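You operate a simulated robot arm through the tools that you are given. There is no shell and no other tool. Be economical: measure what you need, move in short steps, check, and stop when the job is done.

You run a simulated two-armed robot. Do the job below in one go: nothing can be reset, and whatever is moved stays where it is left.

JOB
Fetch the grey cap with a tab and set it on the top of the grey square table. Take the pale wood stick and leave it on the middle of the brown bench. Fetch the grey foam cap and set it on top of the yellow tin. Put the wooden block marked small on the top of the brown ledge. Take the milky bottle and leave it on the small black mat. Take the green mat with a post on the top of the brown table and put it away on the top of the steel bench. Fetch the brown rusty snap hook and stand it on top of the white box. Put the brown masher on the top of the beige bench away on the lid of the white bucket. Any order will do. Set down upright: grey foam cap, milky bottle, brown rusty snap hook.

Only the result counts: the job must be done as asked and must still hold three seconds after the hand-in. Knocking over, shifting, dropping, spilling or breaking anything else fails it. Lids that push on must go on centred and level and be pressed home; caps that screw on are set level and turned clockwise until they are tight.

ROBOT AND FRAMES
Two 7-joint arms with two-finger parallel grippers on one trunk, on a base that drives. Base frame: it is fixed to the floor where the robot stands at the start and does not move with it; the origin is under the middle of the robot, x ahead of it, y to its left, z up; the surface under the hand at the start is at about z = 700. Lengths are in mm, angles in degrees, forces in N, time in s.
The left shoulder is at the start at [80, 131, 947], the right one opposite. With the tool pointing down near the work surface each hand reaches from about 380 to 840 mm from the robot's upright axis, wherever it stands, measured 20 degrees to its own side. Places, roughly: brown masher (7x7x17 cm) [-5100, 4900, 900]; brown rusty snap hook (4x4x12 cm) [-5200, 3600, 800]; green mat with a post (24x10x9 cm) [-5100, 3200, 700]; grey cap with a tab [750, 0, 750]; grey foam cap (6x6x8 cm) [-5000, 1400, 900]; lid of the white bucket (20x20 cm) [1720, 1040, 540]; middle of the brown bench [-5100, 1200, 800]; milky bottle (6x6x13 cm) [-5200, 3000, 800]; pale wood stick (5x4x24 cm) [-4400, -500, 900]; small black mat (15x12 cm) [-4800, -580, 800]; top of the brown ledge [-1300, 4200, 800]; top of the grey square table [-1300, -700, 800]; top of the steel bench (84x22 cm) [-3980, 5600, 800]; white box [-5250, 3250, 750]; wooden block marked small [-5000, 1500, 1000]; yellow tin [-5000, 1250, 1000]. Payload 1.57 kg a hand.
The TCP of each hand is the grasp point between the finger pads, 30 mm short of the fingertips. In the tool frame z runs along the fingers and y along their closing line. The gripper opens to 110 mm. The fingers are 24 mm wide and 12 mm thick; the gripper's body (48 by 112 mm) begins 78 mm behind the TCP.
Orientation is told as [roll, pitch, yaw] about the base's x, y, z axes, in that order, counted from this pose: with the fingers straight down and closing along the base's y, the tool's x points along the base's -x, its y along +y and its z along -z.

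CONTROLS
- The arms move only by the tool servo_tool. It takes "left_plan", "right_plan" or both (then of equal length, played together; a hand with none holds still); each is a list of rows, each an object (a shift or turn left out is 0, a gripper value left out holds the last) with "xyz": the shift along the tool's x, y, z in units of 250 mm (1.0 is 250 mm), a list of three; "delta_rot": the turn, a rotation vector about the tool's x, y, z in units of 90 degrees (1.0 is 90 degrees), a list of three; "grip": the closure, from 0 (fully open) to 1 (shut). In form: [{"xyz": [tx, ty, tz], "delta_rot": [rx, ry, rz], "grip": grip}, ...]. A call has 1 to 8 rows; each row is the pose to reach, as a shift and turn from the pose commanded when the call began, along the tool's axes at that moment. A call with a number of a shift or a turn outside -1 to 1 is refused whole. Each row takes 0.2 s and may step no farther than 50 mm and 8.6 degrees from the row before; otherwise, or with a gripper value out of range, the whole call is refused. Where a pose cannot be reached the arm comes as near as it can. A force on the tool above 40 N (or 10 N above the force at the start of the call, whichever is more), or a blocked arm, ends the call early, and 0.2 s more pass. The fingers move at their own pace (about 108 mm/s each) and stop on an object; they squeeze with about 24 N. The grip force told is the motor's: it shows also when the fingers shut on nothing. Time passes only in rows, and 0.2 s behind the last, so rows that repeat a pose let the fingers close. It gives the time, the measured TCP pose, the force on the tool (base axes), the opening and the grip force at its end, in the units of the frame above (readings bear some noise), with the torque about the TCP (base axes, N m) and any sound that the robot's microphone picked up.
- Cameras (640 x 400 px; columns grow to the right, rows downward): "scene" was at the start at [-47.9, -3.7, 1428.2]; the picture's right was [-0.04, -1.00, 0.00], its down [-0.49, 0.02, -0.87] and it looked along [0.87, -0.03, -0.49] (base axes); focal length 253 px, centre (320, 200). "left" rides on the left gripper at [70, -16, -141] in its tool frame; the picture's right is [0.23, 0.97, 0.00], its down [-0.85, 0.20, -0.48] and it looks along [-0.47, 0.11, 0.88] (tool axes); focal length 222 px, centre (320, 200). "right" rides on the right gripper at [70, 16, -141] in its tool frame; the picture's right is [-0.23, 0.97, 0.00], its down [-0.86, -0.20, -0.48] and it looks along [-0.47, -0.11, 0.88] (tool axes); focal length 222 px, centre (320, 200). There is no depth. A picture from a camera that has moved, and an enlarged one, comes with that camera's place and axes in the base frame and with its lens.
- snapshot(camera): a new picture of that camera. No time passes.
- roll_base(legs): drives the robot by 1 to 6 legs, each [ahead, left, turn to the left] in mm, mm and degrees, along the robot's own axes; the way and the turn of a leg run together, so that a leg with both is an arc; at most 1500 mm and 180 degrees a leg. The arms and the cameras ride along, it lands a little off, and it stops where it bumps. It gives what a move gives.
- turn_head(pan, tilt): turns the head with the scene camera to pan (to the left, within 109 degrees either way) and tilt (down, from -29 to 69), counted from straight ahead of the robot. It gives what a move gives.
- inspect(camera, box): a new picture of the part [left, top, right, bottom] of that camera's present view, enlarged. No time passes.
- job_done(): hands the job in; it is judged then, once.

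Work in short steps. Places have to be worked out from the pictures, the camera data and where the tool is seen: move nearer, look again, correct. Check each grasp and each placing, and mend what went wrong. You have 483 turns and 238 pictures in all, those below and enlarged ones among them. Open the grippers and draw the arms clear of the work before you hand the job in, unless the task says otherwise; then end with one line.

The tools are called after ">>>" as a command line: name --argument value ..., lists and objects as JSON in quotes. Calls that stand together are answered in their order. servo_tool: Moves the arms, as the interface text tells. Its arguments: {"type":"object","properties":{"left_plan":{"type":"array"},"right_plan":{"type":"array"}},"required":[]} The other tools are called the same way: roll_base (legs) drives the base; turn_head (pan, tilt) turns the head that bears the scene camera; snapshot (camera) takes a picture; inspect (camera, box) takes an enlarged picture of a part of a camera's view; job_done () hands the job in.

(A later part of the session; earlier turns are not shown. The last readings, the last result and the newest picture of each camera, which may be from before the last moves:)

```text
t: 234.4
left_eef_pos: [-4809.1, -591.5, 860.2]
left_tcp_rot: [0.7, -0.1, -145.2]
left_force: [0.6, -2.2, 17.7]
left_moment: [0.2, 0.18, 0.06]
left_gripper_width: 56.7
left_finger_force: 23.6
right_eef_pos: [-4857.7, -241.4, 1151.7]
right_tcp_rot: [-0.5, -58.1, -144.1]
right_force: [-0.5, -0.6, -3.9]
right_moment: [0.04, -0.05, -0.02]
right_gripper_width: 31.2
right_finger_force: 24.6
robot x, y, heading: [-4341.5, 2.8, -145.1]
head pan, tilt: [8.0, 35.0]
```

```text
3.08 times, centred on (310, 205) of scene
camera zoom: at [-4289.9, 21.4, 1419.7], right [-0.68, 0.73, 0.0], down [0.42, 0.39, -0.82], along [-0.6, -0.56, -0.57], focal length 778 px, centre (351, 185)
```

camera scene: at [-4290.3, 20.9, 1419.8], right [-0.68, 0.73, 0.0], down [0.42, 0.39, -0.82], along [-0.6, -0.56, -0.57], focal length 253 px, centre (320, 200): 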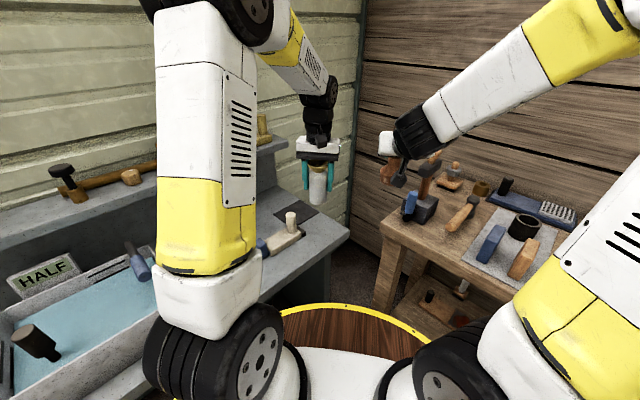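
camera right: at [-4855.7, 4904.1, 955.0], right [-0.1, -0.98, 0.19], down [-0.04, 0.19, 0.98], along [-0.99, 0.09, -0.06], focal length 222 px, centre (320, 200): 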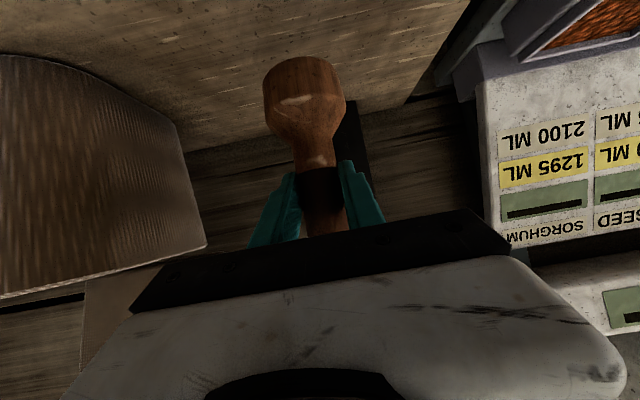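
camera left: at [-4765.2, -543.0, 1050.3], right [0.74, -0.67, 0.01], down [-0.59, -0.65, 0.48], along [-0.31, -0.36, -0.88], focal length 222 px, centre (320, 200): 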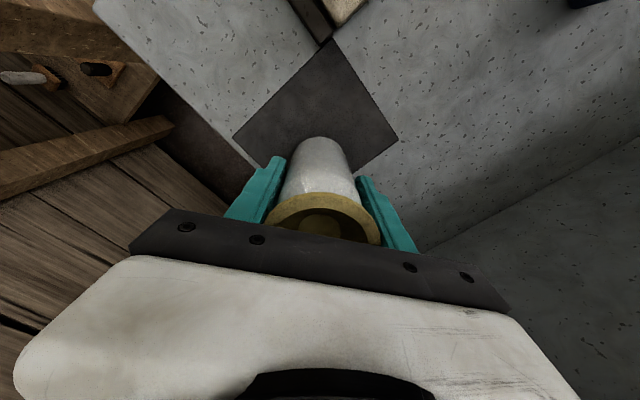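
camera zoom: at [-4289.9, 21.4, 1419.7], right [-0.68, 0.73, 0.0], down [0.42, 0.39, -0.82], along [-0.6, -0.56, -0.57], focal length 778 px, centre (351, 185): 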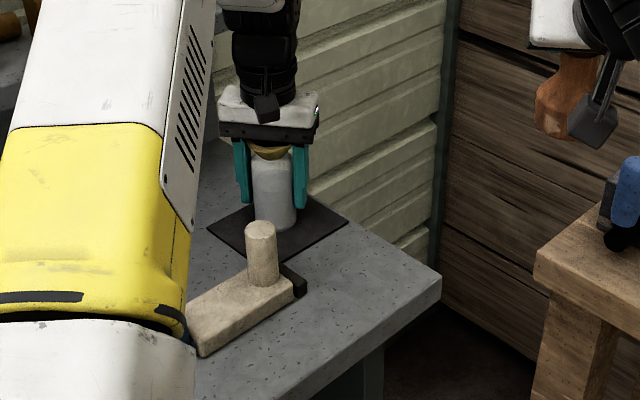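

The bottle stands on the mat. I release and go straight up.

>>> servo_tool --left_plan '[{"xyz": [0, 0, -0.006], "grip": 0.4}, {"xyz": [0, 0, -0.006], "grip": 0.2}, {"xyz": [0, 0, -0.12], "grip": 0.15}, {"xyz": [0, 0, -0.3]}, {"xyz": [0, 0, -0.48]}, {"xyz": [0, 0, -0.66]}, {"xyz": [0, 0, -0.84]}, {"xyz": [0.12, 0, -0.96]}]'

>>> inspect --camera "scene" --box '[240, 140, 380, 270]'

```text
t: 236.2
left_eef_pos: [-4784.1, -571.7, 1102.4]
left_tcp_rot: [0.7, 0.1, -145.1]
left_force: [-1.0, 0.0, -0.2]
left_moment: [0.0, -0.02, -0.01]
left_gripper_width: 93.5
left_finger_force: 0.1
right_eef_pos: [-4857.6, -241.3, 1151.6]
right_tcp_rot: [-0.6, -57.9, -144.2]
right_force: [-0.2, -0.1, -4.1]
right_moment: [0.04, -0.04, 0.01]
right_gripper_width: 31.3
right_finger_force: 24.1
robot x, y, heading: [-4342.0, 1.9, -144.9]
head pan, tilt: [8.0, 35.0]
```

```text
3.08 times, centred on (310, 205) of scene
camera zoom: at [-4290.7, 20.7, 1419.7], right [-0.68, 0.73, 0.0], down [0.42, 0.39, -0.82], along [-0.6, -0.56, -0.57], focal length 778 px, centre (351, 185)
```

zoom: 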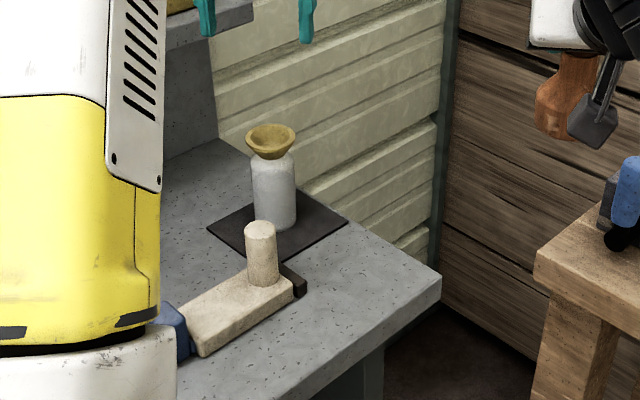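

Bottle done. I retract the left hand, back off, turn to heading 180 and slide to the SMALL block.

>>> servo_tool --left_plan '[{"xyz": [0.18, 0, 0]}, {"xyz": [0.36, 0, 0]}, {"xyz": [0.54, 0, 0]}, {"xyz": [0.7, 0, 0]}]'

>>> roll_base --legs '[[-330, 0, 0], [0, 0, -35], [0, -1430, 0]]'

>>> turn_head --pan 0 --tilt 28

>>> snapshot --camera "scene"

```text
t: 237.2
left_eef_pos: [-4642.0, -471.5, 1102.2]
left_tcp_rot: [0.6, 0.0, -145.2]
left_force: [-0.1, -0.3, 0.5]
left_moment: [-0.02, -0.03, -0.01]
left_gripper_width: 93.3
left_finger_force: 0.1
right_eef_pos: [-4858.5, -242.7, 1150.4]
right_tcp_rot: [-0.5, -57.9, -144.3]
right_force: [-0.6, -0.8, -4.9]
right_moment: [0.07, 0.0, -0.03]
right_gripper_width: 31.5
right_finger_force: 24.1
robot x, y, heading: [-4340.3, 2.6, -144.9]
head pan, tilt: [8.0, 35.0]
```

```text
t: 247.7
left_eef_pos: [-4614.0, 1389.3, 1102.2]
left_tcp_rot: [0.7, 0.0, -178.0]
left_force: [-0.1, -0.3, 1.2]
left_moment: [0.0, 0.0, -0.01]
left_gripper_width: 93.4
left_finger_force: 0.1
right_eef_pos: [-4671.1, 1699.8, 1151.2]
right_tcp_rot: [-0.4, -57.9, -177.1]
right_force: [0.0, 0.5, -3.4]
right_moment: [-0.02, -0.04, 0.0]
right_gripper_width: 31.5
right_finger_force: 23.9
robot x, y, heading: [-4105.5, 1624.8, -177.6]
head pan, tilt: [8.0, 35.0]
```

```text
t: 248.4
left_eef_pos: [-4614.0, 1388.1, 1101.8]
left_tcp_rot: [0.6, 0.0, -178.0]
left_force: [0.3, -0.7, 0.7]
left_moment: [0.0, 0.0, 0.02]
left_gripper_width: 93.5
left_finger_force: 0.0
right_eef_pos: [-4669.7, 1699.1, 1152.5]
right_tcp_rot: [-0.6, -57.8, -177.1]
right_force: [-0.6, 0.0, -5.0]
right_moment: [-0.02, -0.06, 0.01]
right_gripper_width: 31.3
right_finger_force: 24.2
robot x, y, heading: [-4106.6, 1625.3, -177.7]
head pan, tilt: [0.0, 28.0]
```

```text
76 pictures are left
camera scene: at [-4056.2, 1625.5, 1430.6], right [-0.04, 1.0, 0.0], down [0.47, 0.02, -0.88], along [-0.88, -0.03, -0.47], focal length 253 px, centre (320, 200)
```

scene: 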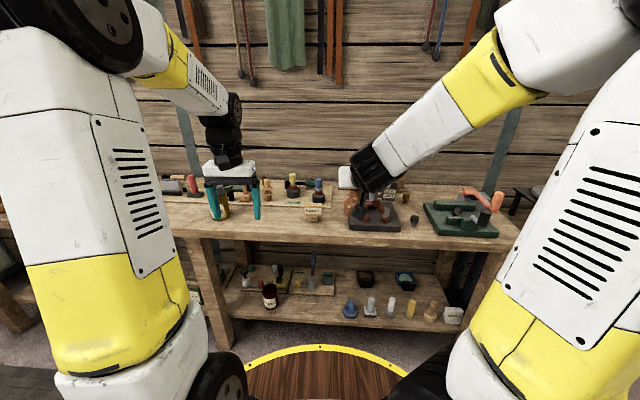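

The SMALL block is at about (-4954,1564). I raise the masher higher to clear the LOW/DEEP machine, then drive ahead 290 mm.

>>> servo_tool --right_plan '[{"xyz": [-0.15, 0, -0.093]}, {"xyz": [-0.3, 0, -0.186]}, {"xyz": [-0.34, 0, -0.21]}]'

>>> roll_base --legs '[[285, 0, -2.3]]'

>>> turn_head --pan 0 --tilt 38

>>> snapshot --camera "scene"

>>> snapshot --camera "left"

```text
t: 249.2
left_eef_pos: [-4614.5, 1389.1, 1102.3]
left_tcp_rot: [0.7, 0.0, -178.1]
left_force: [0.0, 0.4, 0.5]
left_moment: [0.03, -0.01, -0.02]
left_gripper_width: 93.7
left_finger_force: 0.0
right_eef_pos: [-4671.4, 1698.6, 1252.2]
right_tcp_rot: [-0.7, -57.9, -177.0]
right_force: [-0.1, -0.3, -4.7]
right_moment: [-0.01, -0.03, 0.0]
right_gripper_width: 31.5
right_finger_force: 24.3
robot x, y, heading: [-4108.3, 1619.2, -177.8]
head pan, tilt: [0.0, 28.0]
```

```text
t: 251.2
left_eef_pos: [-4911.4, 1409.5, 1100.9]
left_tcp_rot: [0.6, 0.0, 179.2]
left_force: [-0.7, -0.3, 0.6]
left_moment: [-0.01, 0.03, 0.0]
left_gripper_width: 93.6
left_finger_force: 0.0
right_eef_pos: [-4954.9, 1721.2, 1250.2]
right_tcp_rot: [-0.5, -57.9, -179.6]
right_force: [-0.6, 0.7, -4.1]
right_moment: [-0.02, -0.06, -0.01]
right_gripper_width: 31.4
right_finger_force: 23.8
robot x, y, heading: [-4394.4, 1622.9, 179.4]
head pan, tilt: [0.0, 28.0]
```

```text
t: 251.9
left_eef_pos: [-4912.4, 1409.8, 1101.7]
left_tcp_rot: [0.6, 0.0, 179.3]
left_force: [0.6, -0.2, -0.3]
left_moment: [0.0, 0.01, 0.0]
left_gripper_width: 93.5
left_finger_force: 0.1
right_eef_pos: [-4956.1, 1721.8, 1251.0]
right_tcp_rot: [-0.6, -57.9, -179.7]
right_force: [0.5, 0.2, -4.5]
right_moment: [0.01, -0.04, 0.01]
right_gripper_width: 31.4
right_finger_force: 24.4
robot x, y, heading: [-4393.8, 1619.0, 179.6]
head pan, tilt: [0.0, 38.0]
```

```text
75 pictures are left
camera scene: at [-4339.5, 1619.1, 1415.2], right [0.01, 1.0, 0.0], down [0.62, -0.01, -0.79], along [-0.79, 0.01, -0.62], focal length 253 px, centre (320, 200)
```

scene: 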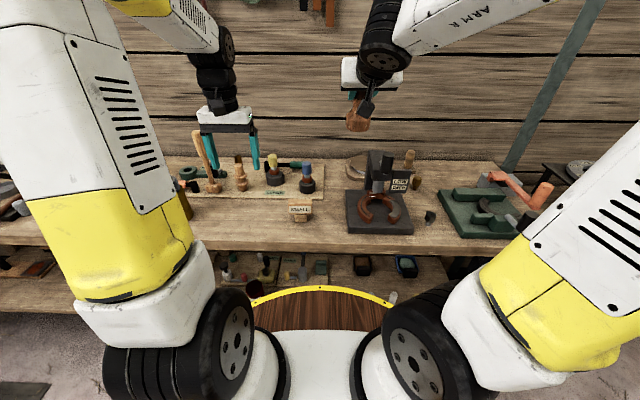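

```text
74 pictures are left
camera left: at [-4842.7, 1426.3, 1244.5], right [0.21, -0.98, 0.01], down [-0.86, -0.18, 0.48], along [-0.47, -0.11, -0.88], focal length 222 px, centre (320, 200)
```

left: 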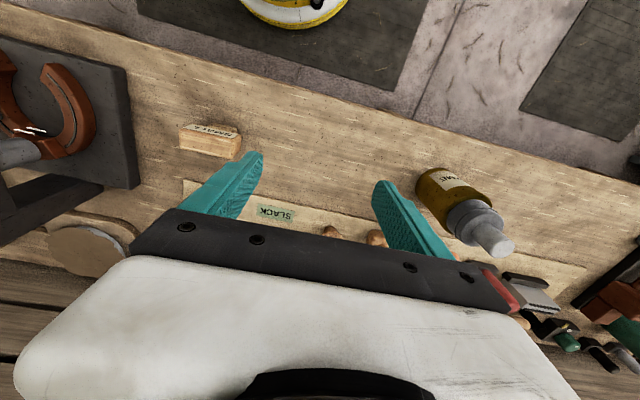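

I zoom in on the block for its shape.

>>> inspect --camera "scene" --box '[270, 180, 340, 230]'

>>> inspect --camera "left" --box '[160, 100, 270, 180]'

```text
8.00 times, centred on (305, 205) of scene
camera zoom: at [-4339.5, 1619.1, 1415.2], right [0.01, 1.0, 0.0], down [0.62, -0.01, -0.79], along [-0.79, 0.01, -0.62], focal length 2023 px, centre (440, 160)
```

zoom: 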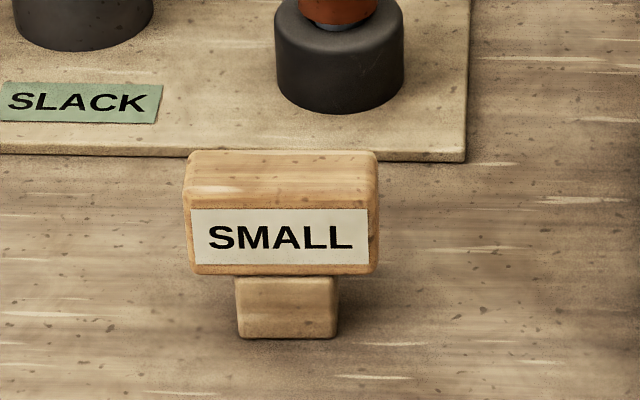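

```text
5.00 times, centred on (215, 140) of left
camera zoom: at [-4842.7, 1426.3, 1244.5], right [0.21, -0.98, 0.01], down [-0.86, -0.18, 0.48], along [-0.47, -0.11, -0.88], focal length 1111 px, centre (845, 500)
```

zoom: 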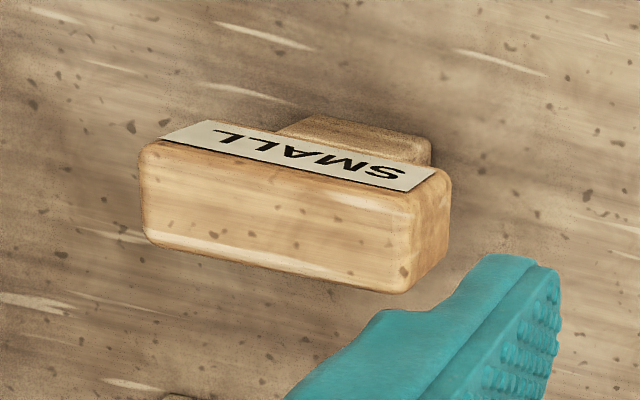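

The block is 77 mm wide along y; centre ≈(-4966,1567), top z≈910. I bring the left hand above with full opening.

>>> servo_tool --left_plan '[{"xyz": [-0.054, -0.157, 0], "grip": 0}, {"xyz": [-0.108, -0.314, 0.03]}, {"xyz": [-0.162, -0.471, 0.08]}, {"xyz": [-0.216, -0.628, 0.14]}, {"xyz": [-0.216, -0.628, 0.32]}, {"xyz": [-0.216, -0.628, 0.5]}]'

>>> snapshot --camera "left"

>>> inspect --camera "scene" --box '[240, 120, 380, 240]'

```text
t: 253.3
left_eef_pos: [-4964.3, 1566.4, 975.5]
left_tcp_rot: [0.6, -0.1, 179.3]
left_force: [-0.1, -1.3, -0.6]
left_moment: [-0.02, 0.02, 0.0]
left_gripper_width: 110.1
left_finger_force: 0.0
right_eef_pos: [-4954.7, 1720.9, 1250.9]
right_tcp_rot: [-0.6, -57.8, -179.7]
right_force: [0.3, -0.1, -5.2]
right_moment: [-0.01, -0.05, 0.03]
right_gripper_width: 31.5
right_finger_force: 24.0
robot x, y, heading: [-4388.8, 1617.5, 179.4]
head pan, tilt: [0.0, 38.0]
```

```text
71 pictures are left
camera left: at [-4894.8, 1583.4, 1116.9], right [0.22, -0.98, 0.01], down [-0.86, -0.18, 0.48], along [-0.47, -0.11, -0.88], focal length 222 px, centre (320, 200)
```

left: 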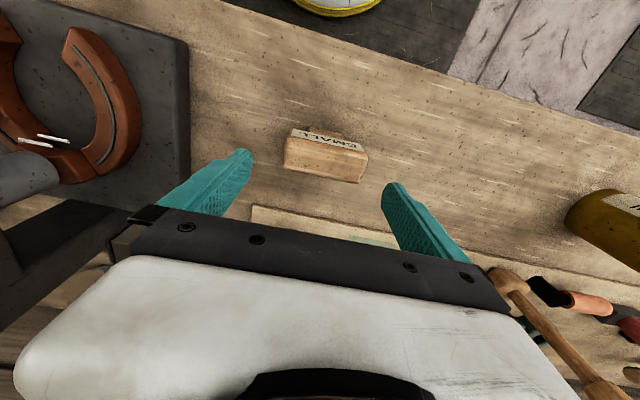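

```text
3.33 times, centred on (310, 180) of scene
camera zoom: at [-4339.2, 1619.2, 1415.1], right [0.01, 1.0, 0.0], down [0.62, -0.01, -0.79], along [-0.79, 0.01, -0.62], focal length 843 px, centre (353, 267)
```

zoom: 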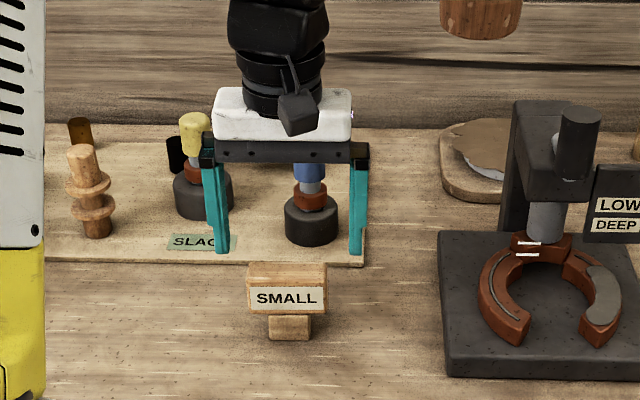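

Aligned. I descend to z≈905 and close on the block's upper part.

>>> servo_tool --left_plan '[{"xyz": [0.006, 0.016, 0.15]}, {"xyz": [0.006, 0.016, 0.284]}, {"xyz": [0.006, 0.016, 0.284], "grip": 0.3}, {"xyz": [0.006, 0.016, 0.284], "grip": 0.6}, {"xyz": [0.006, 0.016, 0.284], "grip": 0.6}]'

>>> inspect --camera "scene" --box '[240, 120, 380, 240]'

```text
t: 254.5
left_eef_pos: [-4963.2, 1561.8, 903.3]
left_tcp_rot: [0.7, 0.0, 179.3]
left_force: [0.6, -0.2, -0.2]
left_moment: [0.0, -0.01, 0.01]
left_gripper_width: 74.7
left_finger_force: 23.8
right_eef_pos: [-4955.7, 1720.9, 1251.3]
right_tcp_rot: [-0.7, -57.9, -179.7]
right_force: [-0.1, -0.3, -3.6]
right_moment: [0.0, -0.04, 0.01]
right_gripper_width: 31.1
right_finger_force: 23.9
robot x, y, heading: [-4395.7, 1620.4, 179.8]
head pan, tilt: [0.0, 38.0]
```

```text
3.33 times, centred on (310, 180) of scene
camera zoom: at [-4339.5, 1619.2, 1415.2], right [0.01, 1.0, 0.0], down [0.62, -0.01, -0.79], along [-0.79, 0.01, -0.62], focal length 843 px, centre (353, 267)
```

zoom: 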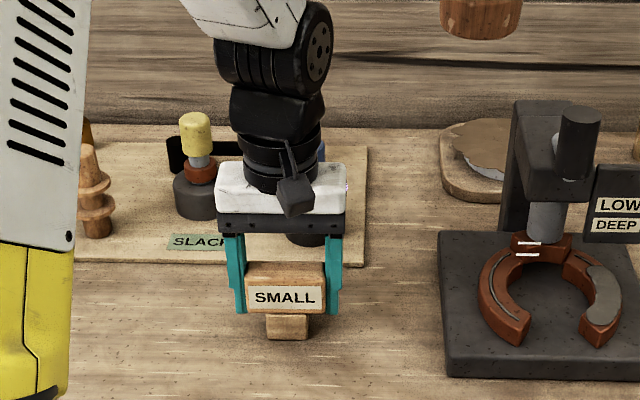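

Gripped at 74.7 mm. I lift it 200 mm and check.

>>> servo_tool --left_plan '[{"xyz": [0, 0, -0.1]}, {"xyz": [0, 0, -0.28]}, {"xyz": [0, 0, -0.46]}, {"xyz": [0, 0, -0.64]}, {"xyz": [0.1, 0.08, -0.76]}, {"xyz": [0.22, 0.2, -0.76]}]'

>>> snapshot --camera "scene"

```text
t: 255.9
left_eef_pos: [-4908.8, 1512.8, 1094.6]
left_tcp_rot: [0.6, -0.1, 179.2]
left_force: [-0.2, 0.7, -1.1]
left_moment: [-0.02, -0.02, 0.02]
left_gripper_width: 74.6
left_finger_force: 23.8
right_eef_pos: [-4956.5, 1721.5, 1250.4]
right_tcp_rot: [-0.5, -57.9, -179.8]
right_force: [0.3, 0.3, -4.5]
right_moment: [-0.04, -0.11, 0.0]
right_gripper_width: 31.3
right_finger_force: 23.8
robot x, y, heading: [-4396.1, 1620.9, 179.9]
head pan, tilt: [0.0, 38.0]
```

```text
68 pictures are left
camera scene: at [-4339.8, 1619.4, 1415.2], right [0.01, 1.0, 0.0], down [0.62, -0.01, -0.79], along [-0.79, 0.01, -0.62], focal length 253 px, centre (320, 200)
```

scene: 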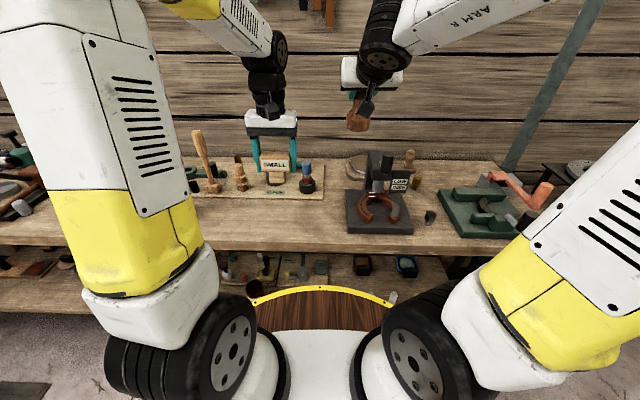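

Both items are held. I back out, go south past the corner, turn around in the open area and head east.

>>> roll_base --legs '[[-320, 0, 0], [0, 1450, 0], [0, 0, -90], [0, 0, -90]]'

>>> turn_head --pan 0 --tilt 12

>>> snapshot --camera "scene"

```text
t: 272.4
left_eef_pos: [-3560.8, 294.4, 1094.4]
left_tcp_rot: [0.5, 0.0, 0.0]
left_force: [-0.8, -0.1, -1.1]
left_moment: [-0.02, 0.02, 0.01]
left_gripper_width: 74.5
left_finger_force: 24.0
right_eef_pos: [-3512.7, 87.2, 1251.0]
right_tcp_rot: [-0.6, -57.9, 1.0]
right_force: [-0.3, -0.1, -4.4]
right_moment: [-0.02, 0.09, -0.04]
right_gripper_width: 31.2
right_finger_force: 24.1
robot x, y, heading: [-4078.5, 180.1, 0.3]
head pan, tilt: [0.0, 38.0]
```

```text
t: 273.3
left_eef_pos: [-3561.6, 294.4, 1094.3]
left_tcp_rot: [0.5, 0.1, 0.1]
left_force: [-0.1, 0.0, -0.5]
left_moment: [0.02, 0.01, -0.02]
left_gripper_width: 74.4
left_finger_force: 24.0
right_eef_pos: [-3511.0, 86.7, 1250.4]
right_tcp_rot: [-0.6, -57.9, 1.0]
right_force: [-0.5, -0.7, -5.3]
right_moment: [0.0, 0.07, 0.02]
right_gripper_width: 31.5
right_finger_force: 24.2
robot x, y, heading: [-4072.4, 179.7, 0.2]
head pan, tilt: [0.0, 12.0]
```

```text
67 pictures are left
camera scene: at [-4119.7, 181.2, 1456.5], right [0.0, -1.0, 0.0], down [-0.21, 0.0, -0.98], along [0.98, 0.0, -0.21], focal length 253 px, centre (320, 200)
```

scene: 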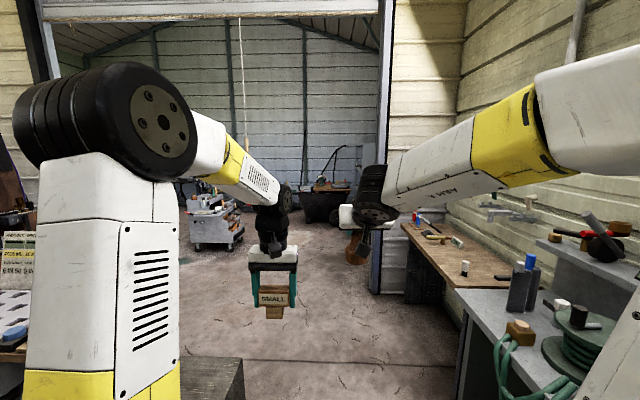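

The way is clear, staying right of the stump. I drive through to x≈-1370 and turn left to face north.

>>> roll_base --legs '[[450, -120, 0], [900, 0, 0], [500, 200, 0], [850, 150, 0], [0, 0, 90]]'

>>> snapshot --camera "scene"

```text
t: 291.3
left_eef_pos: [-1501.0, 936.7, 1094.2]
left_tcp_rot: [0.6, 0.0, 91.6]
left_force: [-0.5, -0.1, -0.6]
left_moment: [-0.03, -0.02, -0.03]
left_gripper_width: 74.3
left_finger_force: 24.1
right_eef_pos: [-1293.6, 992.8, 1251.1]
right_tcp_rot: [-0.7, -58.0, 92.6]
right_force: [0.7, 0.7, -5.6]
right_moment: [-0.07, 0.0, 0.01]
right_gripper_width: 31.4
right_finger_force: 23.9
robot x, y, heading: [-1376.1, 428.6, 91.9]
head pan, tilt: [0.0, 12.0]
```

```text
66 pictures are left
camera scene: at [-1370.6, 380.3, 1456.6], right [1.0, 0.03, 0.0], down [0.01, -0.21, -0.98], along [-0.03, 0.98, -0.21], focal length 253 px, centre (320, 200)
```

scene: 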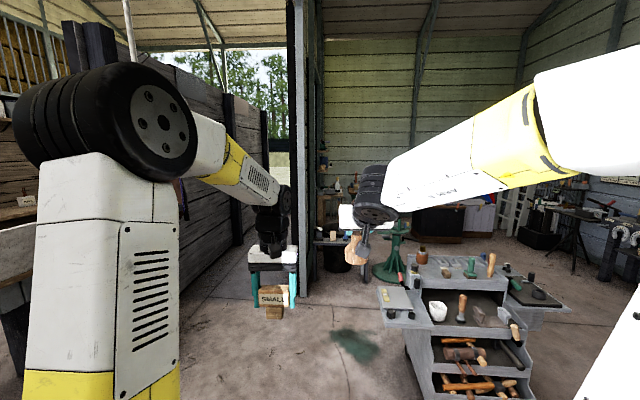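

The tool cart's wing is at right; I pass left of it, then come back to x≈-1320 and look again.

>>> roll_base --legs '[[330, 180, -1.9], [950, 0, 0], [450, -200, 0]]'

>>> snapshot --camera "scene"

```text
t: 293.1
left_eef_pos: [-1593.0, 1142.2, 1105.3]
left_tcp_rot: [0.4, -1.2, 89.2]
left_force: [0.2, 0.2, -0.1]
left_moment: [0.0, 0.04, 0.0]
left_gripper_width: 74.4
left_finger_force: 24.0
right_eef_pos: [-1396.8, 1195.7, 1255.0]
right_tcp_rot: [-0.7, -58.1, 91.7]
right_force: [-0.5, 0.3, -4.4]
right_moment: [-0.06, 0.01, 0.04]
right_gripper_width: 31.3
right_finger_force: 23.9
robot x, y, heading: [-1485.5, 635.2, 90.8]
head pan, tilt: [0.0, 12.0]
stopped in leg 1: the robot was blocked; the commanded pose is now the measured one
```

```text
65 pictures are left
camera scene: at [-1465.9, 583.9, 1456.9], right [1.0, 0.02, -0.01], down [-0.01, -0.2, -0.98], along [-0.02, 0.98, -0.2], focal length 253 px, centre (320, 200)
```

scene: 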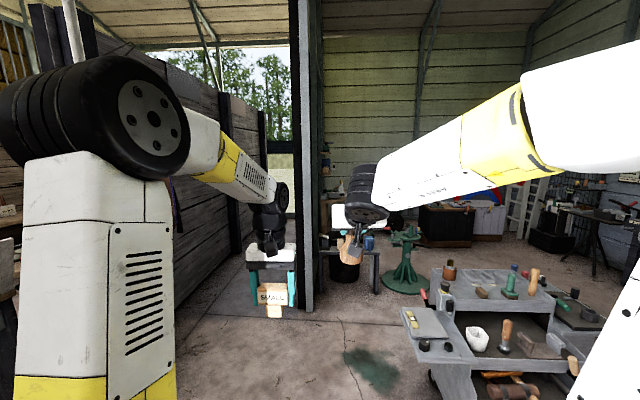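

The base was blocked by something. I look down left and right to find it.

>>> turn_head --pan 70 --tilt 40

>>> snapshot --camera "scene"

>>> turn_head --pan -60 --tilt 40

>>> snapshot --camera "scene"

```text
t: 294.5
left_eef_pos: [-1595.3, 1140.6, 1103.5]
left_tcp_rot: [0.5, -0.9, 89.4]
left_force: [0.2, 0.1, -0.3]
left_moment: [0.01, -0.01, -0.04]
left_gripper_width: 74.5
left_finger_force: 24.3
right_eef_pos: [-1399.3, 1193.0, 1253.7]
right_tcp_rot: [-0.4, -58.1, 91.5]
right_force: [1.3, 0.3, -4.4]
right_moment: [-0.08, 0.01, 0.0]
right_gripper_width: 31.7
right_finger_force: 24.0
robot x, y, heading: [-1487.9, 633.1, 91.0]
head pan, tilt: [70.0, 40.0]
```

```text
64 pictures are left
camera scene: at [-1544.8, 517.5, 1414.0], right [0.33, 0.94, 0.0], down [0.6, -0.21, -0.78], along [-0.73, 0.25, -0.63], focal length 253 px, centre (320, 200)
```

scene: 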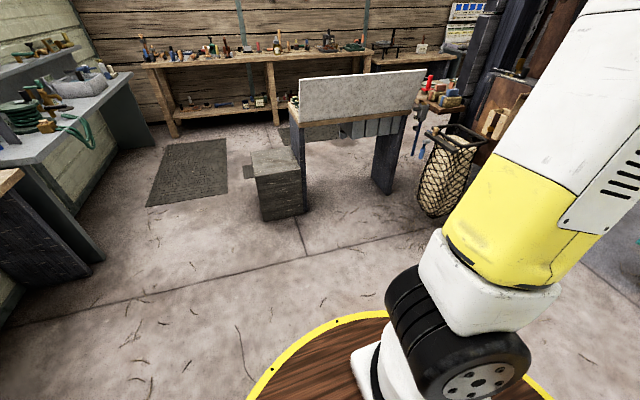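

```text
t: 296.6
left_eef_pos: [-1597.3, 1141.1, 1102.9]
left_tcp_rot: [0.4, -0.9, 89.3]
left_force: [-0.8, -0.7, -0.2]
left_moment: [-0.02, 0.0, 0.01]
left_gripper_width: 74.4
left_finger_force: 23.8
right_eef_pos: [-1398.4, 1193.4, 1255.6]
right_tcp_rot: [-0.5, -58.1, 91.4]
right_force: [0.6, 0.2, -4.7]
right_moment: [-0.04, 0.02, 0.01]
right_gripper_width: 31.3
right_finger_force: 23.5
robot x, y, heading: [-1486.8, 633.7, 90.9]
head pan, tilt: [-60.0, 40.0]
```

```text
63 pictures are left
camera scene: at [-1391.4, 533.7, 1411.9], right [0.51, -0.86, -0.01], down [-0.56, -0.33, -0.76], along [0.65, 0.4, -0.65], focal length 253 px, centre (320, 200)
```

scene: 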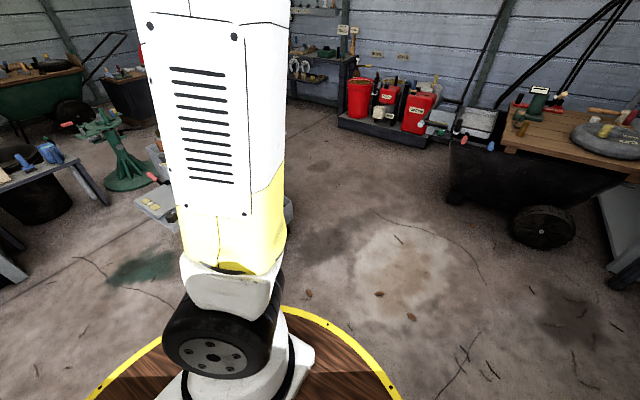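

A hanging pull-cord (about x=-1815, y=924) met the left elbow. I shift right, extend the left hand a bit to lower the elbow, then weave past: ahead, then left of the cart.

>>> roll_base --legs '[[0, -70, -1]]'

>>> servo_tool --left_plan '[{"xyz": [-0.15, 0, 0.06], "delta_rot": [0, 0.01, 0]}, {"xyz": [-0.3, 0, 0.12], "delta_rot": [0, 0.01, 0]}, {"xyz": [-0.45, 0, 0.18], "delta_rot": [0, 0.01, 0]}, {"xyz": [-0.6, 0, 0.24], "delta_rot": [0, 0.01, 0]}]'

>>> turn_head --pan 0 --tilt 10

>>> snapshot --camera "scene"

```text
t: 297.6
left_eef_pos: [-1533.9, 1144.8, 1098.1]
left_tcp_rot: [0.1, -0.6, 89.3]
left_force: [0.1, 0.6, -0.9]
left_moment: [0.01, 0.0, 0.0]
left_gripper_width: 74.3
left_finger_force: 23.6
right_eef_pos: [-1336.1, 1197.3, 1251.0]
right_tcp_rot: [-1.2, -58.0, 92.0]
right_force: [-0.7, 0.2, -4.6]
right_moment: [-0.05, -0.02, -0.02]
right_gripper_width: 31.3
right_finger_force: 23.9
robot x, y, heading: [-1422.5, 635.9, 91.1]
head pan, tilt: [-60.0, 40.0]
```

```text
t: 298.6
left_eef_pos: [-1534.5, 1294.0, 1040.9]
left_tcp_rot: [0.0, 0.3, 89.3]
left_force: [0.4, 0.1, -0.7]
left_moment: [0.03, -0.01, 0.03]
left_gripper_width: 74.6
left_finger_force: 23.6
right_eef_pos: [-1336.3, 1195.3, 1251.9]
right_tcp_rot: [-1.2, -57.9, 91.9]
right_force: [-0.9, 0.3, -5.4]
right_moment: [-0.08, -0.01, 0.01]
right_gripper_width: 31.3
right_finger_force: 24.1
robot x, y, heading: [-1418.2, 635.3, 90.8]
head pan, tilt: [-60.0, 40.0]
```

```text
t: 299.9
left_eef_pos: [-1533.2, 1294.3, 1040.1]
left_tcp_rot: [0.1, 0.4, 89.4]
left_force: [-0.4, -0.1, -0.7]
left_moment: [-0.01, 0.0, -0.02]
left_gripper_width: 74.4
left_finger_force: 24.4
right_eef_pos: [-1337.1, 1196.5, 1252.3]
right_tcp_rot: [-1.2, -58.0, 92.0]
right_force: [-0.4, -0.5, -3.4]
right_moment: [-0.07, -0.03, 0.04]
right_gripper_width: 31.4
right_finger_force: 23.8
robot x, y, heading: [-1417.5, 633.0, 90.9]
head pan, tilt: [0.0, 10.0]
```

```text
62 pictures are left
camera scene: at [-1416.5, 586.4, 1459.8], right [1.0, 0.01, 0.0], down [0.0, -0.17, -0.98], along [-0.01, 0.98, -0.17], focal length 253 px, centre (320, 200)
```

scene: 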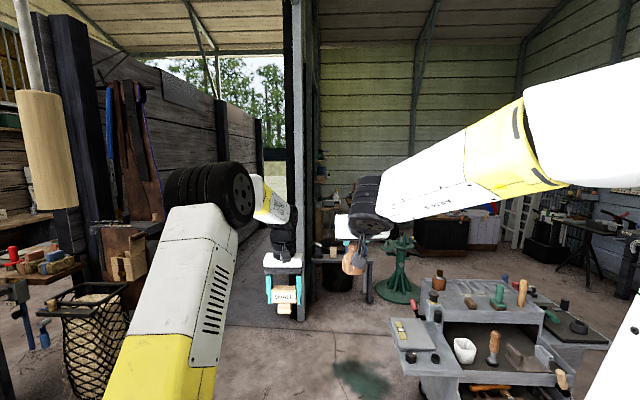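

A wooden pull-cylinder hangs there; the left elbow is now well below/inside. I drive ahead, weaving left of the cart.

>>> roll_base --legs '[[280, 0, -0.9], [250, 110, 0], [700, 0, 0]]'

>>> snapshot --camera "scene"

```text
t: 306.8
left_eef_pos: [-1630.1, 2524.7, 1040.9]
left_tcp_rot: [0.1, 0.3, 88.4]
left_force: [-0.3, -0.1, -0.6]
left_moment: [-0.01, 0.01, 0.0]
left_gripper_width: 74.6
left_finger_force: 23.8
right_eef_pos: [-1435.8, 2423.4, 1251.7]
right_tcp_rot: [-1.2, -57.9, 90.9]
right_force: [-0.2, -0.6, -4.4]
right_moment: [-0.09, 0.0, -0.02]
right_gripper_width: 31.3
right_finger_force: 23.9
robot x, y, heading: [-1526.7, 1858.2, 89.7]
head pan, tilt: [0.0, 10.0]
```

```text
61 pictures are left
camera scene: at [-1526.3, 1814.5, 1459.9], right [1.0, -0.01, 0.0], down [0.0, -0.17, -0.98], along [0.0, 0.98, -0.17], focal length 253 px, centre (320, 200)
```

scene: 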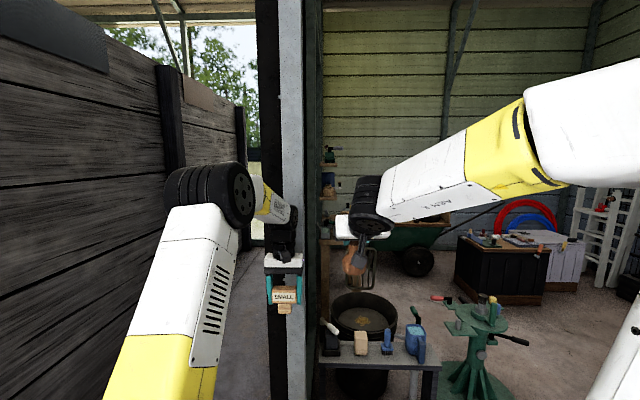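

The ledge beyond is blocked on this side by the small table, so I'll go round the east side of the cart. I reverse the same way, then turn east.

>>> roll_base --legs '[[-700, 0, 0], [-260, -110, 0], [-330, 0, 0], [0, 0, -90], [1450, 60, 0]]'

>>> snapshot --camera "scene"

```text
t: 323.8
left_eef_pos: [605.4, 699.4, 1038.3]
left_tcp_rot: [0.1, 0.4, -2.7]
left_force: [0.4, 1.4, -0.9]
left_moment: [-0.01, -0.05, 0.01]
left_gripper_width: 74.4
left_finger_force: 24.1
right_eef_pos: [500.5, 505.5, 1250.8]
right_tcp_rot: [-1.2, -57.7, -0.1]
right_force: [-0.3, -0.1, -4.9]
right_moment: [-0.02, 0.1, -0.03]
right_gripper_width: 31.5
right_finger_force: 23.1
robot x, y, heading: [-58.9, 610.1, -1.2]
head pan, tilt: [0.0, 10.0]
stopped in leg 5: the robot was blocked; the commanded pose is now the measured one
```

```text
60 pictures are left
camera scene: at [-104.2, 609.4, 1459.8], right [-0.02, -1.0, 0.0], down [-0.17, 0.0, -0.98], along [0.98, -0.02, -0.17], focal length 253 px, centre (320, 200)
```

scene: 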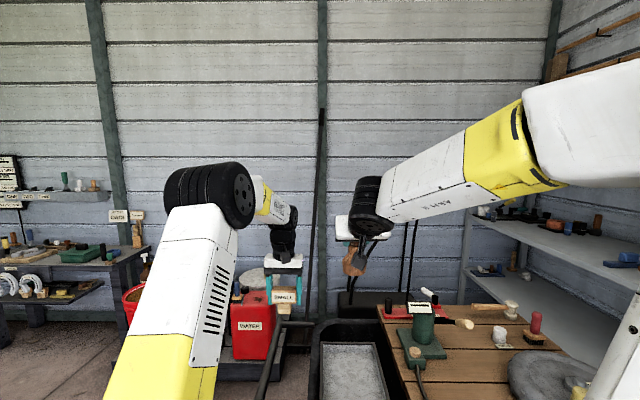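

Blocked by what seems the wheelbarrow handle. I back off 150 and look at the floor ahead-left.

>>> roll_base --legs '[[-150, 60, 1.2]]'

>>> turn_head --pan 25 --tilt 35

>>> snapshot --camera "scene"

```text
t: 325.2
left_eef_pos: [456.1, 772.9, 1039.1]
left_tcp_rot: [0.0, 0.5, -1.6]
left_force: [0.1, -0.5, -0.8]
left_moment: [0.0, 0.01, -0.04]
left_gripper_width: 74.2
left_finger_force: 24.1
right_eef_pos: [355.2, 577.5, 1250.6]
right_tcp_rot: [-1.3, -57.7, 0.9]
right_force: [-0.4, 0.3, -4.9]
right_moment: [0.01, 0.03, 0.01]
right_gripper_width: 31.3
right_finger_force: 23.9
robot x, y, heading: [-206.2, 666.9, -0.4]
head pan, tilt: [0.0, 10.0]
```

```text
t: 326.1
left_eef_pos: [455.6, 773.8, 1038.5]
left_tcp_rot: [0.1, 0.4, -1.6]
left_force: [-0.4, -0.6, -1.5]
left_moment: [-0.02, -0.02, 0.02]
left_gripper_width: 74.4
left_finger_force: 23.9
right_eef_pos: [355.8, 577.4, 1251.3]
right_tcp_rot: [-1.3, -57.7, 0.9]
right_force: [0.1, 0.6, -3.2]
right_moment: [0.0, 0.04, 0.01]
right_gripper_width: 31.5
right_finger_force: 24.6
robot x, y, heading: [-210.1, 669.5, -0.6]
head pan, tilt: [25.0, 35.0]
```

```text
59 pictures are left
camera scene: at [-264.3, 706.8, 1419.8], right [0.42, -0.91, 0.0], down [-0.52, -0.24, -0.82], along [0.75, 0.34, -0.57], focal length 253 px, centre (320, 200)
```

scene: 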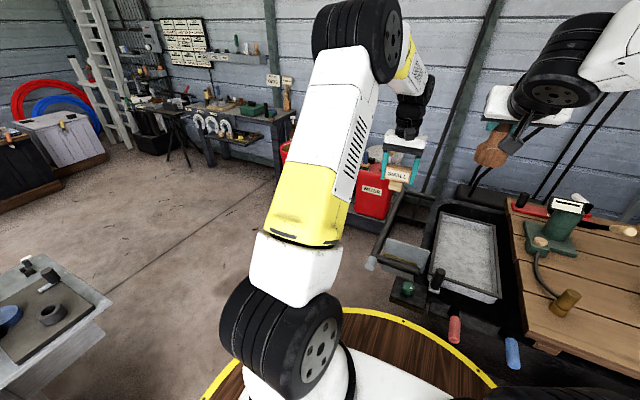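

I see the wheelbarrow grips and a side tray; the passage runs diagonal between them and the cart wing. I drive through to about (900,1060).

>>> roll_base --legs '[[350, 345, 0], [400, 180, 0.6], [300, -110, 0]]'

>>> turn_head --pan 0 --tilt 35

>>> snapshot --camera "scene"

```text
t: 330.3
left_eef_pos: [916.0, 1032.8, 1041.0]
left_tcp_rot: [0.1, 0.4, -13.4]
left_force: [-1.5, 0.3, -0.3]
left_moment: [-0.06, -0.09, 0.01]
left_gripper_width: 74.3
left_finger_force: 23.6
right_eef_pos: [777.3, 862.4, 1250.5]
right_tcp_rot: [-1.4, -57.6, -11.0]
right_force: [0.5, 1.5, -3.2]
right_moment: [-0.01, 0.1, -0.07]
right_gripper_width: 31.0
right_finger_force: 23.9
robot x, y, heading: [248.3, 1070.0, -12.5]
head pan, tilt: [25.0, 35.0]
stopped in leg 2: the robot was blocked; the commanded pose is now the measured one
```

```text
t: 331.2
left_eef_pos: [918.2, 1029.6, 1039.4]
left_tcp_rot: [0.2, 0.4, -13.7]
left_force: [1.3, -0.8, -0.6]
left_moment: [0.08, 0.08, 0.01]
left_gripper_width: 74.6
left_finger_force: 23.7
right_eef_pos: [777.8, 857.7, 1250.4]
right_tcp_rot: [-1.3, -57.7, -11.2]
right_force: [-0.2, 0.1, -4.5]
right_moment: [0.05, 0.04, 0.04]
right_gripper_width: 31.4
right_finger_force: 23.8
robot x, y, heading: [248.7, 1066.5, -12.3]
head pan, tilt: [0.0, 35.0]
```

```text
58 pictures are left
camera scene: at [199.0, 1077.4, 1419.7], right [-0.22, -0.98, 0.0], down [-0.56, 0.12, -0.82], along [0.8, -0.18, -0.57], focal length 253 px, centre (320, 200)
```

scene: 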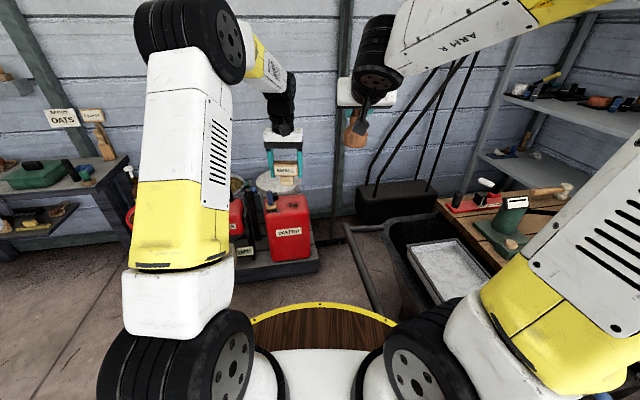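

The base touched the rail end of the side tray. I shift left, straighten, and go along y≈1200.

>>> roll_base --legs '[[-60, 130, 0], [0, 0, 12.3], [440, 0, 0]]'

>>> snapshot --camera "scene"

```text
t: 335.6
left_eef_pos: [1314.1, 1308.8, 1038.4]
left_tcp_rot: [0.1, 0.3, -1.7]
left_force: [0.4, 0.2, -0.1]
left_moment: [-0.03, -0.01, -0.02]
left_gripper_width: 74.2
left_finger_force: 24.3
right_eef_pos: [1212.7, 1113.6, 1250.5]
right_tcp_rot: [-1.3, -57.8, 0.8]
right_force: [-0.4, 0.0, -5.0]
right_moment: [0.0, 0.06, -0.01]
right_gripper_width: 31.3
right_finger_force: 23.1
robot x, y, heading: [651.6, 1206.9, -0.5]
head pan, tilt: [0.0, 35.0]
```

```text
57 pictures are left
camera scene: at [601.4, 1207.1, 1419.7], right [-0.01, -1.0, 0.0], down [-0.57, 0.0, -0.82], along [0.82, -0.01, -0.57], focal length 253 px, centre (320, 200)
```

scene: 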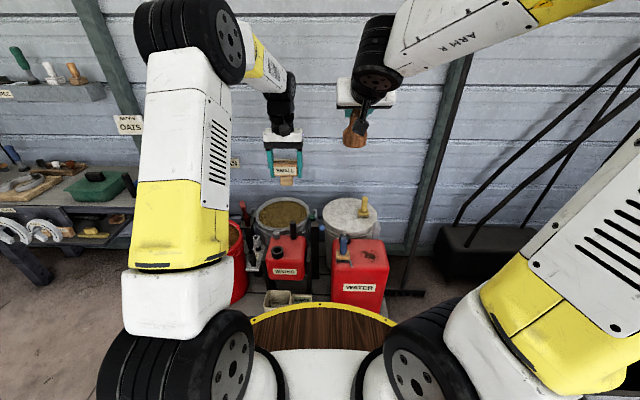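

The white bucket with its lid is behind the red cans. I zoom in on it.

>>> inspect --camera "scene" --box '[290, 170, 410, 310]'

```text
2.86 times, centred on (350, 240) of scene
camera zoom: at [601.4, 1207.1, 1419.7], right [-0.01, -1.0, 0.0], down [-0.57, 0.0, -0.82], along [0.82, -0.01, -0.57], focal length 722 px, centre (234, 86)
```

zoom: 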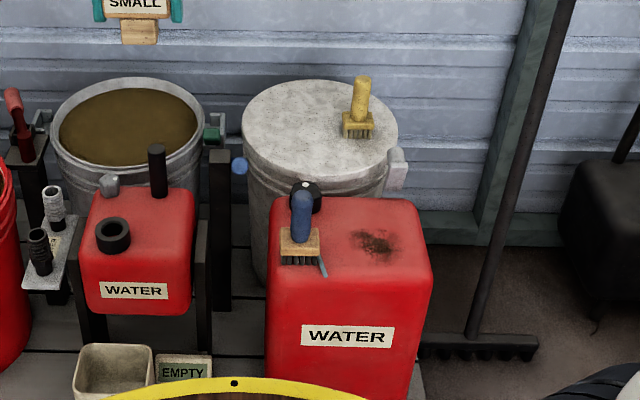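

The lid centre is ~(1728,1030), with a brush on its right part. I'll put the masher left of the brush at (1725,1075). I drive 350 ahead.

>>> roll_base --legs '[[350, -42, 0.5]]'

>>> turn_head --pan -5 --tilt 45

>>> snapshot --camera "scene"

>>> snapshot --camera "left"

```text
t: 337.9
left_eef_pos: [1666.9, 1271.2, 1038.8]
left_tcp_rot: [0.1, 0.4, -1.3]
left_force: [0.2, 0.5, -1.3]
left_moment: [0.03, 0.0, -0.01]
left_gripper_width: 74.2
left_finger_force: 23.4
right_eef_pos: [1570.0, 1074.8, 1249.2]
right_tcp_rot: [-1.3, -57.7, 1.3]
right_force: [0.5, 0.1, -4.2]
right_moment: [0.02, 0.06, -0.02]
right_gripper_width: 31.4
right_finger_force: 24.2
robot x, y, heading: [1005.2, 1165.9, 0.1]
head pan, tilt: [0.0, 35.0]
```

```text
t: 338.6
left_eef_pos: [1667.7, 1270.6, 1038.9]
left_tcp_rot: [0.1, 0.4, -1.3]
left_force: [0.8, 0.0, -0.7]
left_moment: [-0.01, -0.02, 0.0]
left_gripper_width: 74.4
left_finger_force: 23.6
right_eef_pos: [1567.3, 1073.5, 1249.3]
right_tcp_rot: [-1.3, -57.6, 1.2]
right_force: [-0.4, 0.2, -4.8]
right_moment: [-0.03, 0.04, -0.01]
right_gripper_width: 31.1
right_finger_force: 24.3
robot x, y, heading: [1006.3, 1168.3, -0.0]
head pan, tilt: [-5.0, 45.0]
```

```text
55 pictures are left
camera scene: at [948.0, 1156.1, 1404.9], right [-0.09, -1.0, 0.0], down [-0.7, 0.06, -0.71], along [0.7, -0.06, -0.71], focal length 253 px, centre (320, 200)
```

scene: 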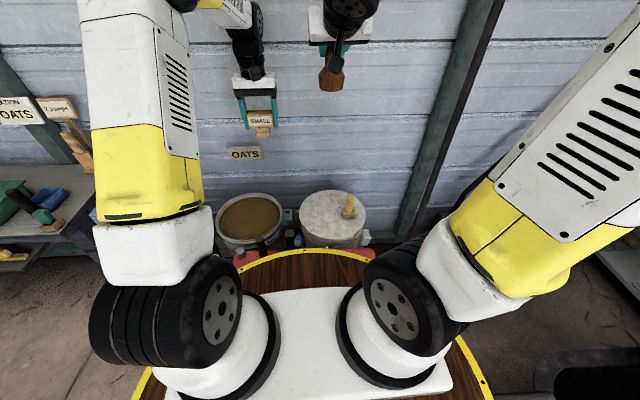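

```text
54 pictures are left
camera left: at [1597.8, 1255.1, 1182.1], right [-0.2, 0.98, 0.0], down [0.86, 0.18, 0.47], along [0.46, 0.1, -0.88], focal length 222 px, centre (320, 200)
```

left: 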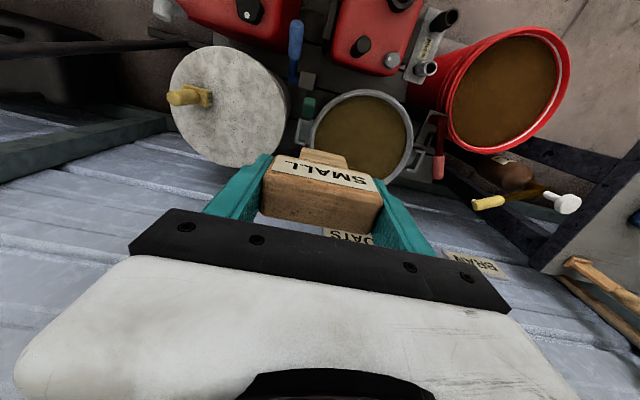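

Lid centre triangulates to (1700,1036). I lower the masher toward (1700,1070) in stages.

>>> servo_tool --right_plan '[{"xyz": [0.117, 0, 0.136]}, {"xyz": [0.234, 0, 0.273]}, {"xyz": [0.352, 0, 0.409]}, {"xyz": [0.469, 0, 0.546]}, {"xyz": [0.586, 0, 0.682]}]'

>>> servo_tool --right_plan '[{"xyz": [0.117, 0, 0.136]}, {"xyz": [0.234, 0, 0.273]}, {"xyz": [0.352, 0, 0.409]}, {"xyz": [0.469, 0, 0.546]}, {"xyz": [0.586, 0, 0.682]}]'

>>> inspect --camera "scene" --box '[260, 130, 420, 270]'

>>> snapshot --camera "left"

```text
t: 339.8
left_eef_pos: [1665.9, 1269.4, 1039.8]
left_tcp_rot: [0.1, 0.4, -1.3]
left_force: [-0.6, 0.4, -0.9]
left_moment: [0.0, -0.01, -0.03]
left_gripper_width: 74.6
left_finger_force: 24.0
right_eef_pos: [1634.1, 1070.8, 1034.2]
right_tcp_rot: [-1.3, -57.8, 1.1]
right_force: [-0.9, 0.0, -3.3]
right_moment: [-0.01, 0.09, 0.01]
right_gripper_width: 31.2
right_finger_force: 24.4
robot x, y, heading: [1007.0, 1164.9, -0.1]
head pan, tilt: [-5.0, 45.0]
```

```text
t: 341.0
left_eef_pos: [1665.7, 1269.3, 1039.8]
left_tcp_rot: [0.1, 0.4, -1.3]
left_force: [-0.1, -1.4, -0.6]
left_moment: [-0.02, -0.01, 0.01]
left_gripper_width: 74.7
left_finger_force: 23.5
right_eef_pos: [1697.0, 1067.5, 821.0]
right_tcp_rot: [-1.2, -57.7, 1.0]
right_force: [0.4, -0.5, -4.3]
right_moment: [-0.02, 0.06, 0.01]
right_gripper_width: 31.4
right_finger_force: 24.1
robot x, y, heading: [1004.8, 1162.3, -0.1]
head pan, tilt: [-5.0, 45.0]
```

```text
2.86 times, centred on (340, 200) of scene
camera zoom: at [947.7, 1156.2, 1404.9], right [-0.09, -1.0, 0.0], down [-0.7, 0.06, -0.71], along [0.7, -0.06, -0.71], focal length 722 px, centre (263, 200)
```

zoom: 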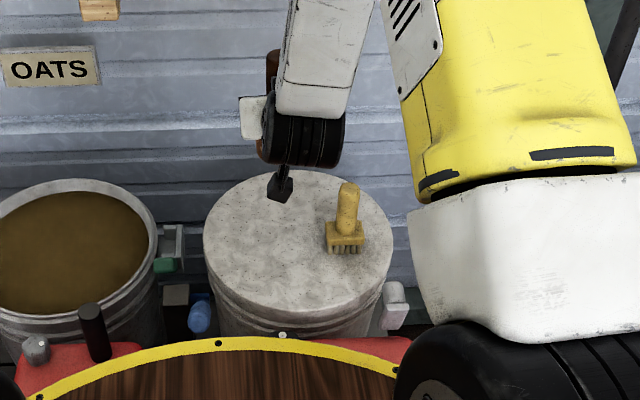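

```text
52 pictures are left
camera left: at [1597.6, 1255.1, 1182.2], right [-0.2, 0.98, 0.0], down [0.86, 0.18, 0.47], along [0.46, 0.1, -0.88], focal length 222 px, centre (320, 200)
```

left: 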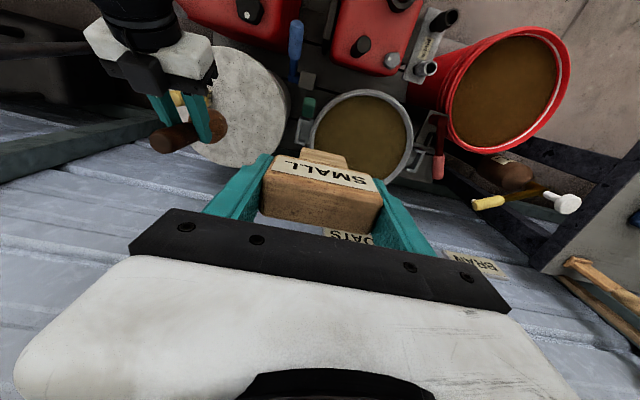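

The landing point is on the lid, clear of the brush. I descend in small steps to contact.

>>> servo_tool --right_plan '[{"xyz": [0.135, 0, 0.0854]}, {"xyz": [0.27, 0, 0.171]}, {"xyz": [0.389, 0, 0.2456]}, {"xyz": [0.4225, 0, 0.267]}, {"xyz": [0.446, 0, 0.282]}, {"xyz": [0.47, 0, 0.297]}, {"xyz": [0.4935, 0, 0.312]}, {"xyz": [0.517, 0, 0.327]}]'

>>> snapshot --camera "left"

```text
t: 342.8
left_eef_pos: [1668.2, 1270.5, 1039.4]
left_tcp_rot: [0.1, 0.5, -1.4]
left_force: [-0.2, -0.3, -0.9]
left_moment: [-0.01, 0.01, 0.03]
left_gripper_width: 74.7
left_finger_force: 23.9
right_eef_pos: [1698.5, 1066.3, 666.7]
right_tcp_rot: [-1.3, -57.7, 1.1]
right_force: [-0.6, -0.2, -4.7]
right_moment: [-0.01, 0.06, 0.01]
right_gripper_width: 31.3
right_finger_force: 24.3
robot x, y, heading: [1006.8, 1161.0, -0.1]
head pan, tilt: [-5.0, 45.0]
```

```text
51 pictures are left
camera left: at [1597.9, 1255.1, 1182.0], right [-0.2, 0.98, 0.0], down [0.86, 0.18, 0.47], along [0.46, 0.1, -0.88], focal length 222 px, centre (320, 200)
```

left: 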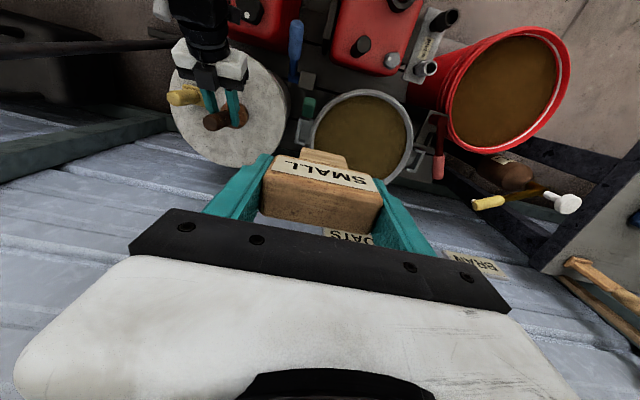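

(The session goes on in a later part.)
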